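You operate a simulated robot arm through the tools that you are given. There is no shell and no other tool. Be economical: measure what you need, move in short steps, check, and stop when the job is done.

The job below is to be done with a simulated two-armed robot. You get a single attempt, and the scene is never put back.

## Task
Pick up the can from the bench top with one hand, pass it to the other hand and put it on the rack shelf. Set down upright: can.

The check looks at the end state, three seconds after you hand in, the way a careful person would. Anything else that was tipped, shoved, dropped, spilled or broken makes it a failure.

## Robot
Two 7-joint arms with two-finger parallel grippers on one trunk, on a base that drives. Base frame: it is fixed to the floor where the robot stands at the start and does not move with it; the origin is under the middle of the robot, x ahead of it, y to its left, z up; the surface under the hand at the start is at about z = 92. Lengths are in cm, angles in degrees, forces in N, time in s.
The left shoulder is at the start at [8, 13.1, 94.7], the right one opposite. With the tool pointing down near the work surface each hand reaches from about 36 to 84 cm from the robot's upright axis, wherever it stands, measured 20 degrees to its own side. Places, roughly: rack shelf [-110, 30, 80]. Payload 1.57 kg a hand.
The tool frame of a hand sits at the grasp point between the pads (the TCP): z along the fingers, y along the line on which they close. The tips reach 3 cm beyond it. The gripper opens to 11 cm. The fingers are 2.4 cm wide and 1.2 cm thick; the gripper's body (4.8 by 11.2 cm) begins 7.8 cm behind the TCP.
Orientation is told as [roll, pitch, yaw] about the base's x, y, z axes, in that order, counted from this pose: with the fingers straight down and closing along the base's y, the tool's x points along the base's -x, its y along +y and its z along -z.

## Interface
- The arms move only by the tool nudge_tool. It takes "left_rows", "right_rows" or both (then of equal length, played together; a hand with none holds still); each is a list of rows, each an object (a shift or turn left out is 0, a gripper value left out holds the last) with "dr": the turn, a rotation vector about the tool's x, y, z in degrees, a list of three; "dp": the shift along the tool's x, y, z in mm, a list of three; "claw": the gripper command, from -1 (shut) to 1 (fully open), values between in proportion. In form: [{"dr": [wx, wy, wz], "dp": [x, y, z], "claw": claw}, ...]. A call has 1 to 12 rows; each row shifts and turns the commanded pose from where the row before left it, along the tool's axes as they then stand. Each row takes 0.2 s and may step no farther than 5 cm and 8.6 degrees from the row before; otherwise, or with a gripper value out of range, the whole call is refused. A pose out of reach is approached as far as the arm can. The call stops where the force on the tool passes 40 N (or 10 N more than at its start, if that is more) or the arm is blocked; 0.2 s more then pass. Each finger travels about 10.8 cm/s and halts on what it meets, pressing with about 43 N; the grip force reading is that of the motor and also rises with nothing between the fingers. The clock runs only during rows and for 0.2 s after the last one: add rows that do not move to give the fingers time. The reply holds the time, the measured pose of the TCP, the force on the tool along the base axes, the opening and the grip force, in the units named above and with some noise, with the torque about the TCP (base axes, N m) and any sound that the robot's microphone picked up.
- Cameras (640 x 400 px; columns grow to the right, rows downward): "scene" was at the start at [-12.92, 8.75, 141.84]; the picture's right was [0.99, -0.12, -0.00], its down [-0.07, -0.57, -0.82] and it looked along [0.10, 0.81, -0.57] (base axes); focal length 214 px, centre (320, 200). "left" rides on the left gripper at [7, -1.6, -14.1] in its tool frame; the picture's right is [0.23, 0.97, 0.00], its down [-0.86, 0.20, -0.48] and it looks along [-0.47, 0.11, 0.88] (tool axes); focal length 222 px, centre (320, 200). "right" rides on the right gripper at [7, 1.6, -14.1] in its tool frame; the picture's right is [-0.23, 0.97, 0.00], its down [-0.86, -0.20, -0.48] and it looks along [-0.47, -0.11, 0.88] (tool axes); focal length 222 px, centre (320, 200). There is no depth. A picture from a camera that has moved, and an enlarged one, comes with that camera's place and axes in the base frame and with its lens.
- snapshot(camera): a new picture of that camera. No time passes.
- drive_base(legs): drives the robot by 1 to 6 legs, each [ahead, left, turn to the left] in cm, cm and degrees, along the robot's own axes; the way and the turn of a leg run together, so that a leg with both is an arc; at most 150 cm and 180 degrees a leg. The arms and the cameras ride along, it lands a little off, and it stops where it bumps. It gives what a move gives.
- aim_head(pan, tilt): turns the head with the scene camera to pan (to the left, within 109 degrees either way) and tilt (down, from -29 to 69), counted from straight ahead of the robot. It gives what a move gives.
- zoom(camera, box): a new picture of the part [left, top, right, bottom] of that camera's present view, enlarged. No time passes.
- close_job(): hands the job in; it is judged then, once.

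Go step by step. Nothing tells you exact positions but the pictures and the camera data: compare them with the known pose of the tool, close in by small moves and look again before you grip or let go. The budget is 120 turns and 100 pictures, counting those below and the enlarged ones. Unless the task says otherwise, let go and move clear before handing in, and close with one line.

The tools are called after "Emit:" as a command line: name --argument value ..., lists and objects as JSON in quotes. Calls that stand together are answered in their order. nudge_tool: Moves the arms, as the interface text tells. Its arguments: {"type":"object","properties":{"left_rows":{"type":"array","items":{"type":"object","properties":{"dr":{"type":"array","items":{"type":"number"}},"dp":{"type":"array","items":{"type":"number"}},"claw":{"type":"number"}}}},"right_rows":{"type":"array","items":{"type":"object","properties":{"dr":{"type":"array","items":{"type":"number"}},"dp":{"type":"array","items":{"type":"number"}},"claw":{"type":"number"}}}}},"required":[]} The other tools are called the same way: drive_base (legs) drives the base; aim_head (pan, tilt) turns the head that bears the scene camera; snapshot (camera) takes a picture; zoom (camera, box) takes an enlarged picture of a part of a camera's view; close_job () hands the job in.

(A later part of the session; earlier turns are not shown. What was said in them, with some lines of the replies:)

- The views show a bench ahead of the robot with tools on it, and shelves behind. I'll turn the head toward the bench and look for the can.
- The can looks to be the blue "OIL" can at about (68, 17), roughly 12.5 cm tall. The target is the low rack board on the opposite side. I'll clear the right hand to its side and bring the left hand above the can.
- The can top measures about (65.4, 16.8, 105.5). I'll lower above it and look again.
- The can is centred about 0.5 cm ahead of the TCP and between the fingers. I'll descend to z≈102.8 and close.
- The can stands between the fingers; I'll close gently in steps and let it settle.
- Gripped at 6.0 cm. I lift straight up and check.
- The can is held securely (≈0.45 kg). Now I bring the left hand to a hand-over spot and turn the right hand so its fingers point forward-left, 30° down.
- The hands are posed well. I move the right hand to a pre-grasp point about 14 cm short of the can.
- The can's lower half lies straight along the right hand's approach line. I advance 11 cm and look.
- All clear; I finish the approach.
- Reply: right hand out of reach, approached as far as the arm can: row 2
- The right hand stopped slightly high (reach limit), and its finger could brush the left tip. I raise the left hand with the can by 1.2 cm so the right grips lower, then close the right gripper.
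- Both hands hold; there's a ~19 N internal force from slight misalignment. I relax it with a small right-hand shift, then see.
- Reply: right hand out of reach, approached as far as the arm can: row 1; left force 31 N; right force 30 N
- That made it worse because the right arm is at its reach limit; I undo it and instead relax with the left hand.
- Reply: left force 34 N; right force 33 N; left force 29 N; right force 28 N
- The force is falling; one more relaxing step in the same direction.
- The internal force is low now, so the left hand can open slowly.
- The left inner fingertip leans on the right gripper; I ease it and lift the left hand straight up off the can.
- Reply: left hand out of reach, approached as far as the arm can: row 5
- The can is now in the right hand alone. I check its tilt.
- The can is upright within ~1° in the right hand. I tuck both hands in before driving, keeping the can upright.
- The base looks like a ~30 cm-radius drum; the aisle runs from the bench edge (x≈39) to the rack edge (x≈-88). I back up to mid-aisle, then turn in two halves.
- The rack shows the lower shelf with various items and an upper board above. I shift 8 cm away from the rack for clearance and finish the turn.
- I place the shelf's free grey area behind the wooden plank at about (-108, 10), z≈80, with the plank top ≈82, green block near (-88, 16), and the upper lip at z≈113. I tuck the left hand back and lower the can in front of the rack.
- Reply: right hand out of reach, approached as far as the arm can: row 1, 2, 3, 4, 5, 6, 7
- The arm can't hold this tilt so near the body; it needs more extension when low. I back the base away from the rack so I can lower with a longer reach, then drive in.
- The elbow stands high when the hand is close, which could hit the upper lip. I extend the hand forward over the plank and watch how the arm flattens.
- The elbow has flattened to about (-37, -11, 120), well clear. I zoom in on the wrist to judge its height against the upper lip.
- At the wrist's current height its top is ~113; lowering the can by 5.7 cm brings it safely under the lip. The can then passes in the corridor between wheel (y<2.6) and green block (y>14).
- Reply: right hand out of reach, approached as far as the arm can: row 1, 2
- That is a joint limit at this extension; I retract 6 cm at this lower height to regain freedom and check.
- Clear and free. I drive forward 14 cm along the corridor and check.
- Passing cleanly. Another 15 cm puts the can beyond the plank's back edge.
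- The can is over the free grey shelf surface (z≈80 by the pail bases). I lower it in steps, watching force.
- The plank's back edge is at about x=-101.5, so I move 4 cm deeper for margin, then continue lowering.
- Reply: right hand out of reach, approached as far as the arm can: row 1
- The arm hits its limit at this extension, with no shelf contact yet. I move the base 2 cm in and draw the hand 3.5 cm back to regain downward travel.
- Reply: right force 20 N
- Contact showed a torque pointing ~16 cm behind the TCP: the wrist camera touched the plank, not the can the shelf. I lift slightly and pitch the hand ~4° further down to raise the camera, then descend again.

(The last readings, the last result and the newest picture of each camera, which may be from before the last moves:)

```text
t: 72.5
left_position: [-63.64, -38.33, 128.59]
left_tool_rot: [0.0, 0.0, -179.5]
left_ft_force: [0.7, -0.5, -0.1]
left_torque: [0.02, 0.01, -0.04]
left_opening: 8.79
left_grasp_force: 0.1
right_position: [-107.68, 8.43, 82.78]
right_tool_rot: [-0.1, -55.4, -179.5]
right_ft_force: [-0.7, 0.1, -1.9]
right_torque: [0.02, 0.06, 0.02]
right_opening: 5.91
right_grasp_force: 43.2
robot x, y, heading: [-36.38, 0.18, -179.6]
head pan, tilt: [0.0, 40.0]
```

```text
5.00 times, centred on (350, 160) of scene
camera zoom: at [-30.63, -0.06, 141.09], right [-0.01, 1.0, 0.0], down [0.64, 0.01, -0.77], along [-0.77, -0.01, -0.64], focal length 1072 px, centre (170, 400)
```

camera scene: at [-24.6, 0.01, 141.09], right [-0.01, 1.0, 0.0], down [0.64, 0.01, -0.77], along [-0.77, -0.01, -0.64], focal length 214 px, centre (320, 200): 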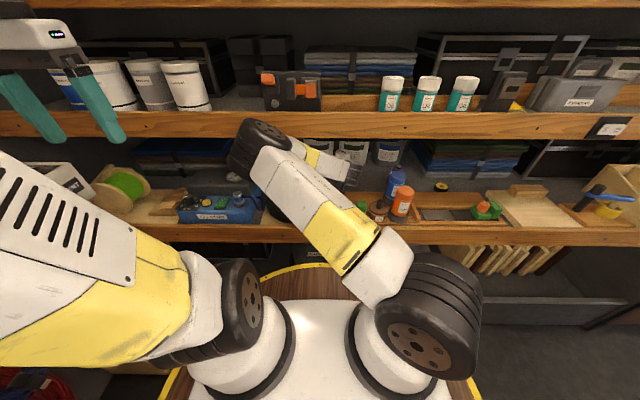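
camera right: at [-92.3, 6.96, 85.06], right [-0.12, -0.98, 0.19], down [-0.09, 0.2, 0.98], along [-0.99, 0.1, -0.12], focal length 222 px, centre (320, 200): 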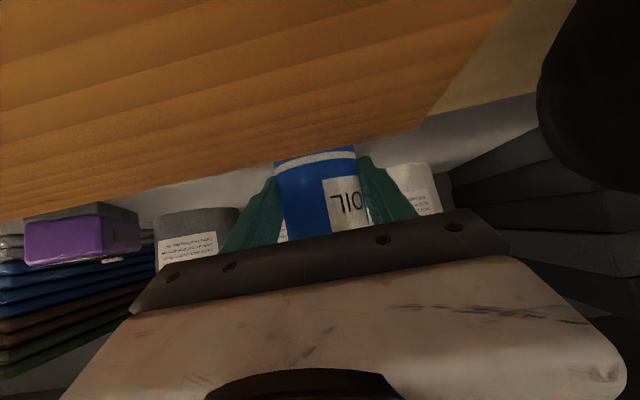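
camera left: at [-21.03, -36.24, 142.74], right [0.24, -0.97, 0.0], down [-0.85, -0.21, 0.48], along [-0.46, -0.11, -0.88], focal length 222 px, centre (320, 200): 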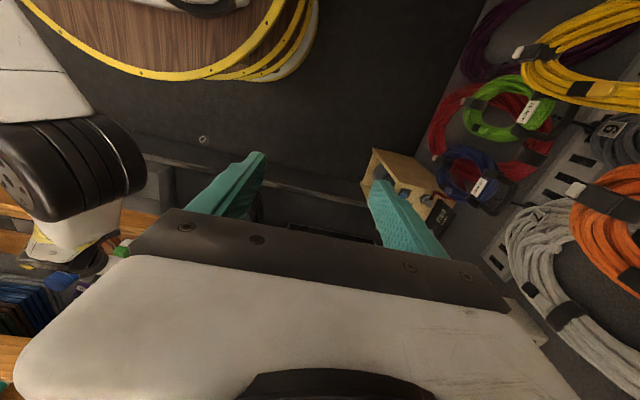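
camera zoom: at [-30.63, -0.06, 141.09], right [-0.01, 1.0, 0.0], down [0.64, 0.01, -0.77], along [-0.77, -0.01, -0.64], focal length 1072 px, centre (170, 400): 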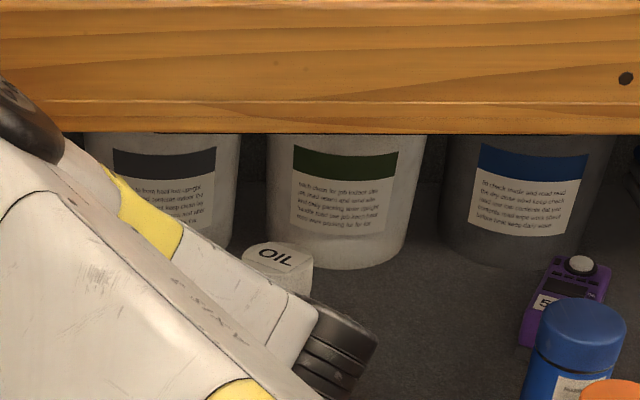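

Emit:
nudge_tool --right_rows '[{"dp": [2.06, 0, 1.42]}, {}]'

Emit:
nudge_tool --right_rows '[{"dp": [2.06, 0, 1.42]}, {}]'

Emit:
nudge_tool --right_rows '[{"dp": [2.06, 0, 1.42]}, {}]'

```text
t: 73.2
left_position: [-63.52, -38.4, 128.53]
left_tool_rot: [0.0, 0.0, -179.5]
left_ft_force: [-0.8, -0.2, 0.2]
left_torque: [0.01, 0.01, -0.02]
left_opening: 8.77
left_grasp_force: 0.0
right_position: [-107.84, 8.49, 82.89]
right_tool_rot: [0.0, -55.7, -179.4]
right_ft_force: [6.2, 0.1, 19.3]
right_torque: [0.05, 0.48, -0.03]
right_opening: 5.9
right_grasp_force: 42.7
robot x, y, heading: [-36.35, -0.53, -179.2]
head pan, tilt: [0.0, 40.0]
```

```text
t: 73.8
left_position: [-63.38, -38.31, 128.74]
left_tool_rot: [0.0, -0.1, -179.4]
left_ft_force: [-0.3, 1.0, 0.5]
left_torque: [0.02, -0.02, -0.02]
left_opening: 8.78
left_grasp_force: 0.0
right_position: [-107.93, 8.34, 82.65]
right_tool_rot: [0.0, -55.7, -179.4]
right_ft_force: [6.7, 0.9, 35.8]
right_torque: [-0.1, 0.85, 0.02]
right_opening: 5.91
right_grasp_force: 43.2
robot x, y, heading: [-36.11, 0.09, -179.7]
head pan, tilt: [0.0, 40.0]
```

```text
t: 74.3
left_position: [-63.5, -38.46, 128.6]
left_tool_rot: [0.0, -0.1, -179.3]
left_ft_force: [0.4, -0.3, -0.5]
left_torque: [-0.01, 0.0, -0.05]
left_opening: 8.81
left_grasp_force: 0.0
right_position: [-107.74, 8.52, 82.28]
right_tool_rot: [-0.1, -55.7, -179.2]
right_ft_force: [8.2, -2.1, 33.4]
right_torque: [-0.21, 0.81, 0.13]
right_opening: 5.89
right_grasp_force: 42.4
robot x, y, heading: [-36.17, 0.05, -179.3]
head pan, tilt: [0.0, 40.0]
```

The can's far bottom edge is now on the shelf (force lever ≈ -2.5 cm). I ease the pressure and then open gently.

Emit:
nudge_tool --right_rows '[{"dp": [-2.06, 0, -1.42]}, {"dp": [-1.5, 0, -1]}, {}]'

```text
t: 75.2
left_position: [-63.67, -38.43, 128.56]
left_tool_rot: [0.1, 0.0, -179.3]
left_ft_force: [0.4, 0.0, 0.2]
left_torque: [-0.01, -0.01, 0.0]
left_opening: 8.82
left_grasp_force: 0.0
right_position: [-107.65, 8.46, 82.31]
right_tool_rot: [-0.3, -55.2, -179.2]
right_ft_force: [-0.6, -3.3, 2.7]
right_torque: [-0.18, 0.23, 0.07]
right_opening: 5.9
right_grasp_force: 42.8
robot x, y, heading: [-36.13, -0.0, -179.6]
head pan, tilt: [0.0, 40.0]
```

Emit:
nudge_tool --right_rows '[{"claw": 0.08}, {"claw": 0.12}, {"claw": 0.16}, {"claw": 0.2}, {"claw": 0.28}, {"claw": 0.36}, {"claw": 0.44}, {}]'

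Emit:
snapshot --camera "right"

Emit:
zoom --camera "scene" --box '[300, 120, 400, 200]'

```text
t: 77.0
left_position: [-63.52, -38.43, 128.51]
left_tool_rot: [0.1, 0.1, -179.4]
left_ft_force: [-0.3, -0.4, -0.3]
left_torque: [0.01, -0.02, 0.01]
left_opening: 8.82
left_grasp_force: 0.0
right_position: [-107.85, 8.48, 82.58]
right_tool_rot: [-0.1, -55.4, -179.3]
right_ft_force: [1.1, 0.4, -0.2]
right_torque: [-0.02, 0.0, -0.01]
right_opening: 7.91
right_grasp_force: 0.1
robot x, y, heading: [-36.11, 0.22, -179.3]
head pan, tilt: [0.0, 40.0]
```

```text
30 pictures are left
camera right: at [-92.34, 6.96, 84.75], right [-0.12, -0.98, 0.19], down [-0.09, 0.2, 0.98], along [-0.99, 0.1, -0.12], focal length 222 px, centre (320, 200)
```

right: 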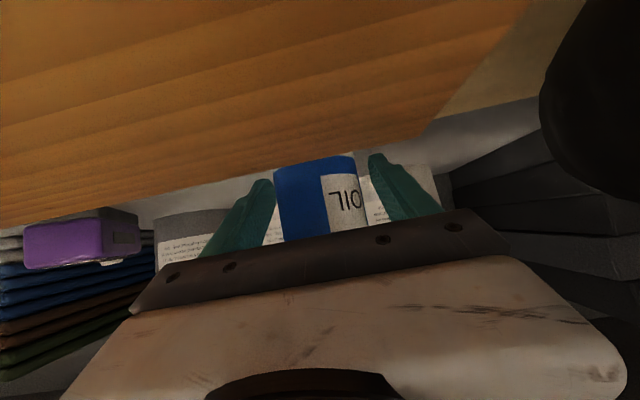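

```text
5.00 times, centred on (350, 160) of scene
camera zoom: at [-30.62, -0.06, 141.09], right [-0.01, 1.0, 0.0], down [0.64, 0.01, -0.77], along [-0.77, -0.01, -0.64], focal length 1072 px, centre (170, 400)
```

zoom: 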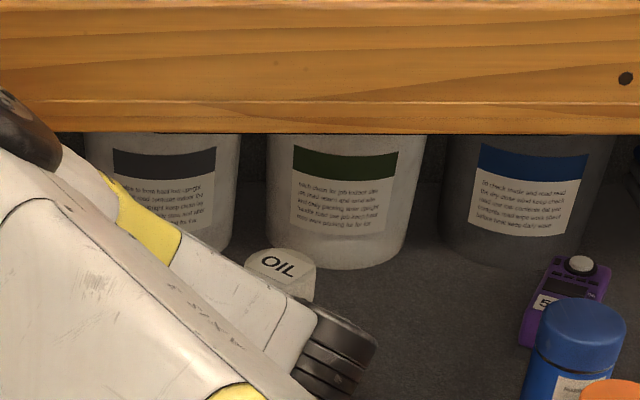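

The can stands free on the shelf with no force on the hand. I open a little more and retreat along the finger axis.

Emit:
nudge_tool --right_rows '[{"claw": 0.62}, {}, {"dp": [0, 0, -15]}, {"dp": [0, 0, -20]}, {"dp": [0, 0, -25]}, {"dp": [0, 0, -25]}, {"dp": [0, 0, -20]}, {}]'

Emit:
snapshot --camera "right"

Emit:
snapshot --camera "scene"

```text
t: 78.8
left_position: [-63.72, -38.37, 128.66]
left_tool_rot: [-0.1, 0.0, -179.5]
left_ft_force: [0.1, -0.3, 0.2]
left_torque: [0.0, 0.02, -0.01]
left_opening: 8.8
left_grasp_force: 0.1
right_position: [-98.97, 8.54, 88.5]
right_tool_rot: [-0.1, -55.5, -179.3]
right_ft_force: [0.9, 0.4, -0.6]
right_torque: [-0.01, -0.01, -0.03]
right_opening: 8.89
right_grasp_force: 0.2
robot x, y, heading: [-36.54, -0.16, -179.6]
head pan, tilt: [0.0, 40.0]
```

```text
28 pictures are left
camera right: at [-83.56, 6.96, 90.74], right [-0.12, -0.98, 0.19], down [-0.09, 0.2, 0.98], along [-0.99, 0.1, -0.12], focal length 222 px, centre (320, 200)
```

right: 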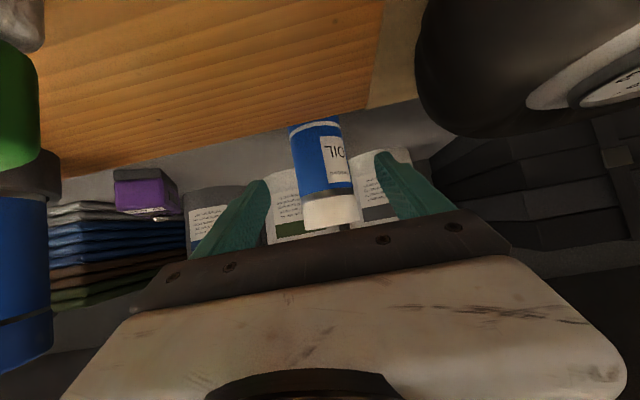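

```text
27 pictures are left
camera scene: at [-30.62, -0.06, 141.09], right [-0.01, 1.0, 0.0], down [0.64, 0.01, -0.77], along [-0.77, -0.01, -0.64], focal length 214 px, centre (320, 200)
```

scene: 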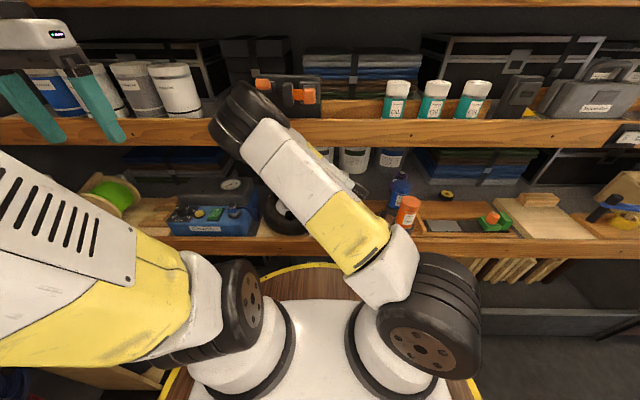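

The can is standing upright on the grey shelf. I close the fingers and back the base straight out.

Emit:
nudge_tool --right_rows '[{"claw": 0.2}, {"claw": -0.3}, {"claw": -0.8}, {}]'

Emit:
drive_base --legs '[[-32, 0, 0]]'

Emit:
snapshot --camera "scene"

Emit:
snapshot --camera "right"

```text
t: 79.8
left_position: [-63.61, -38.41, 128.56]
left_tool_rot: [0.0, 0.1, -179.5]
left_ft_force: [-1.0, 0.6, 0.2]
left_torque: [0.01, -0.01, -0.02]
left_opening: 8.83
left_grasp_force: 0.1
right_position: [-99.09, 8.56, 88.42]
right_tool_rot: [-0.1, -55.5, -179.2]
right_ft_force: [-0.3, -0.2, -0.6]
right_torque: [0.02, 0.02, 0.01]
right_opening: 1.09
right_grasp_force: 0.0
robot x, y, heading: [-36.22, -0.06, -179.5]
head pan, tilt: [0.0, 40.0]
```

```text
t: 81.9
left_position: [-31.37, -37.93, 128.54]
left_tool_rot: [0.0, 0.0, -179.6]
left_ft_force: [0.3, -0.5, -1.0]
left_torque: [0.01, 0.04, -0.02]
left_opening: 8.81
left_grasp_force: 0.0
right_position: [-66.61, 8.82, 88.48]
right_tool_rot: [-0.2, -55.4, -179.5]
right_ft_force: [0.1, 0.6, -0.6]
right_torque: [0.02, 0.01, -0.03]
right_opening: 1.11
right_grasp_force: 0.0
robot x, y, heading: [-3.91, 0.35, -179.8]
head pan, tilt: [0.0, 40.0]
```

```text
26 pictures are left
camera scene: at [1.72, 0.2, 141.09], right [-0.01, 1.0, 0.0], down [0.64, 0.0, -0.77], along [-0.77, -0.01, -0.64], focal length 214 px, centre (320, 200)
```

scene: 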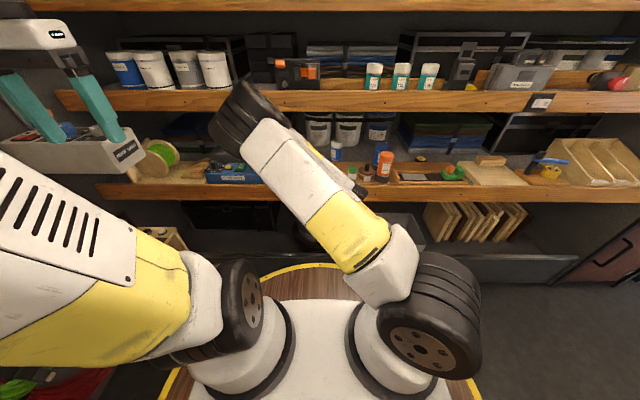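

```text
25 pictures are left
camera right: at [-51.24, 7.32, 90.71], right [-0.12, -0.98, 0.19], down [-0.09, 0.2, 0.98], along [-0.99, 0.1, -0.12], focal length 222 px, centre (320, 200)
```

right: 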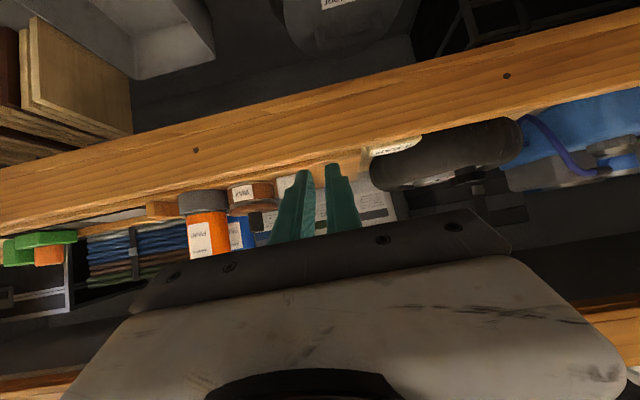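

Emit:
zoom --camera "scene" --box '[280, 110, 480, 210]'

```text
3.20 times, centred on (380, 160) of scene
camera zoom: at [1.72, 0.2, 141.09], right [-0.01, 1.0, 0.0], down [0.64, 0.0, -0.77], along [-0.77, -0.01, -0.64], focal length 686 px, centre (128, 328)
```

zoom: 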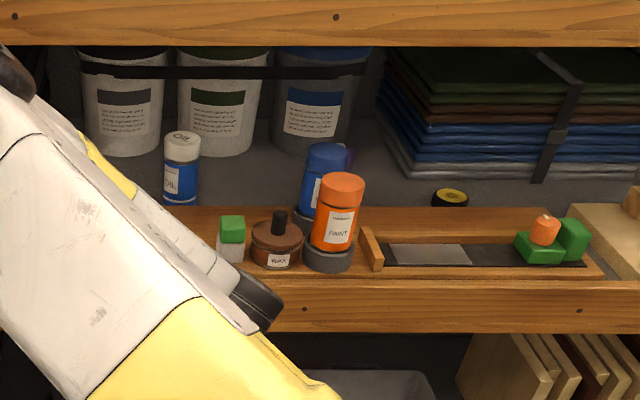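

The can stands upright on the shelf, nothing else has been disturbed, and both hands are clear. I'm handing in.

Emit:
close_job

```text
The job is handed in.
```

The OIL can was picked up with the left hand, passed to the right, and set down upright on the rack shelf, with both hands clear. While I was lowering it, the right wrist camera briefly touched the wooden plank on the shelf, and the final picture shows nothing displaced.
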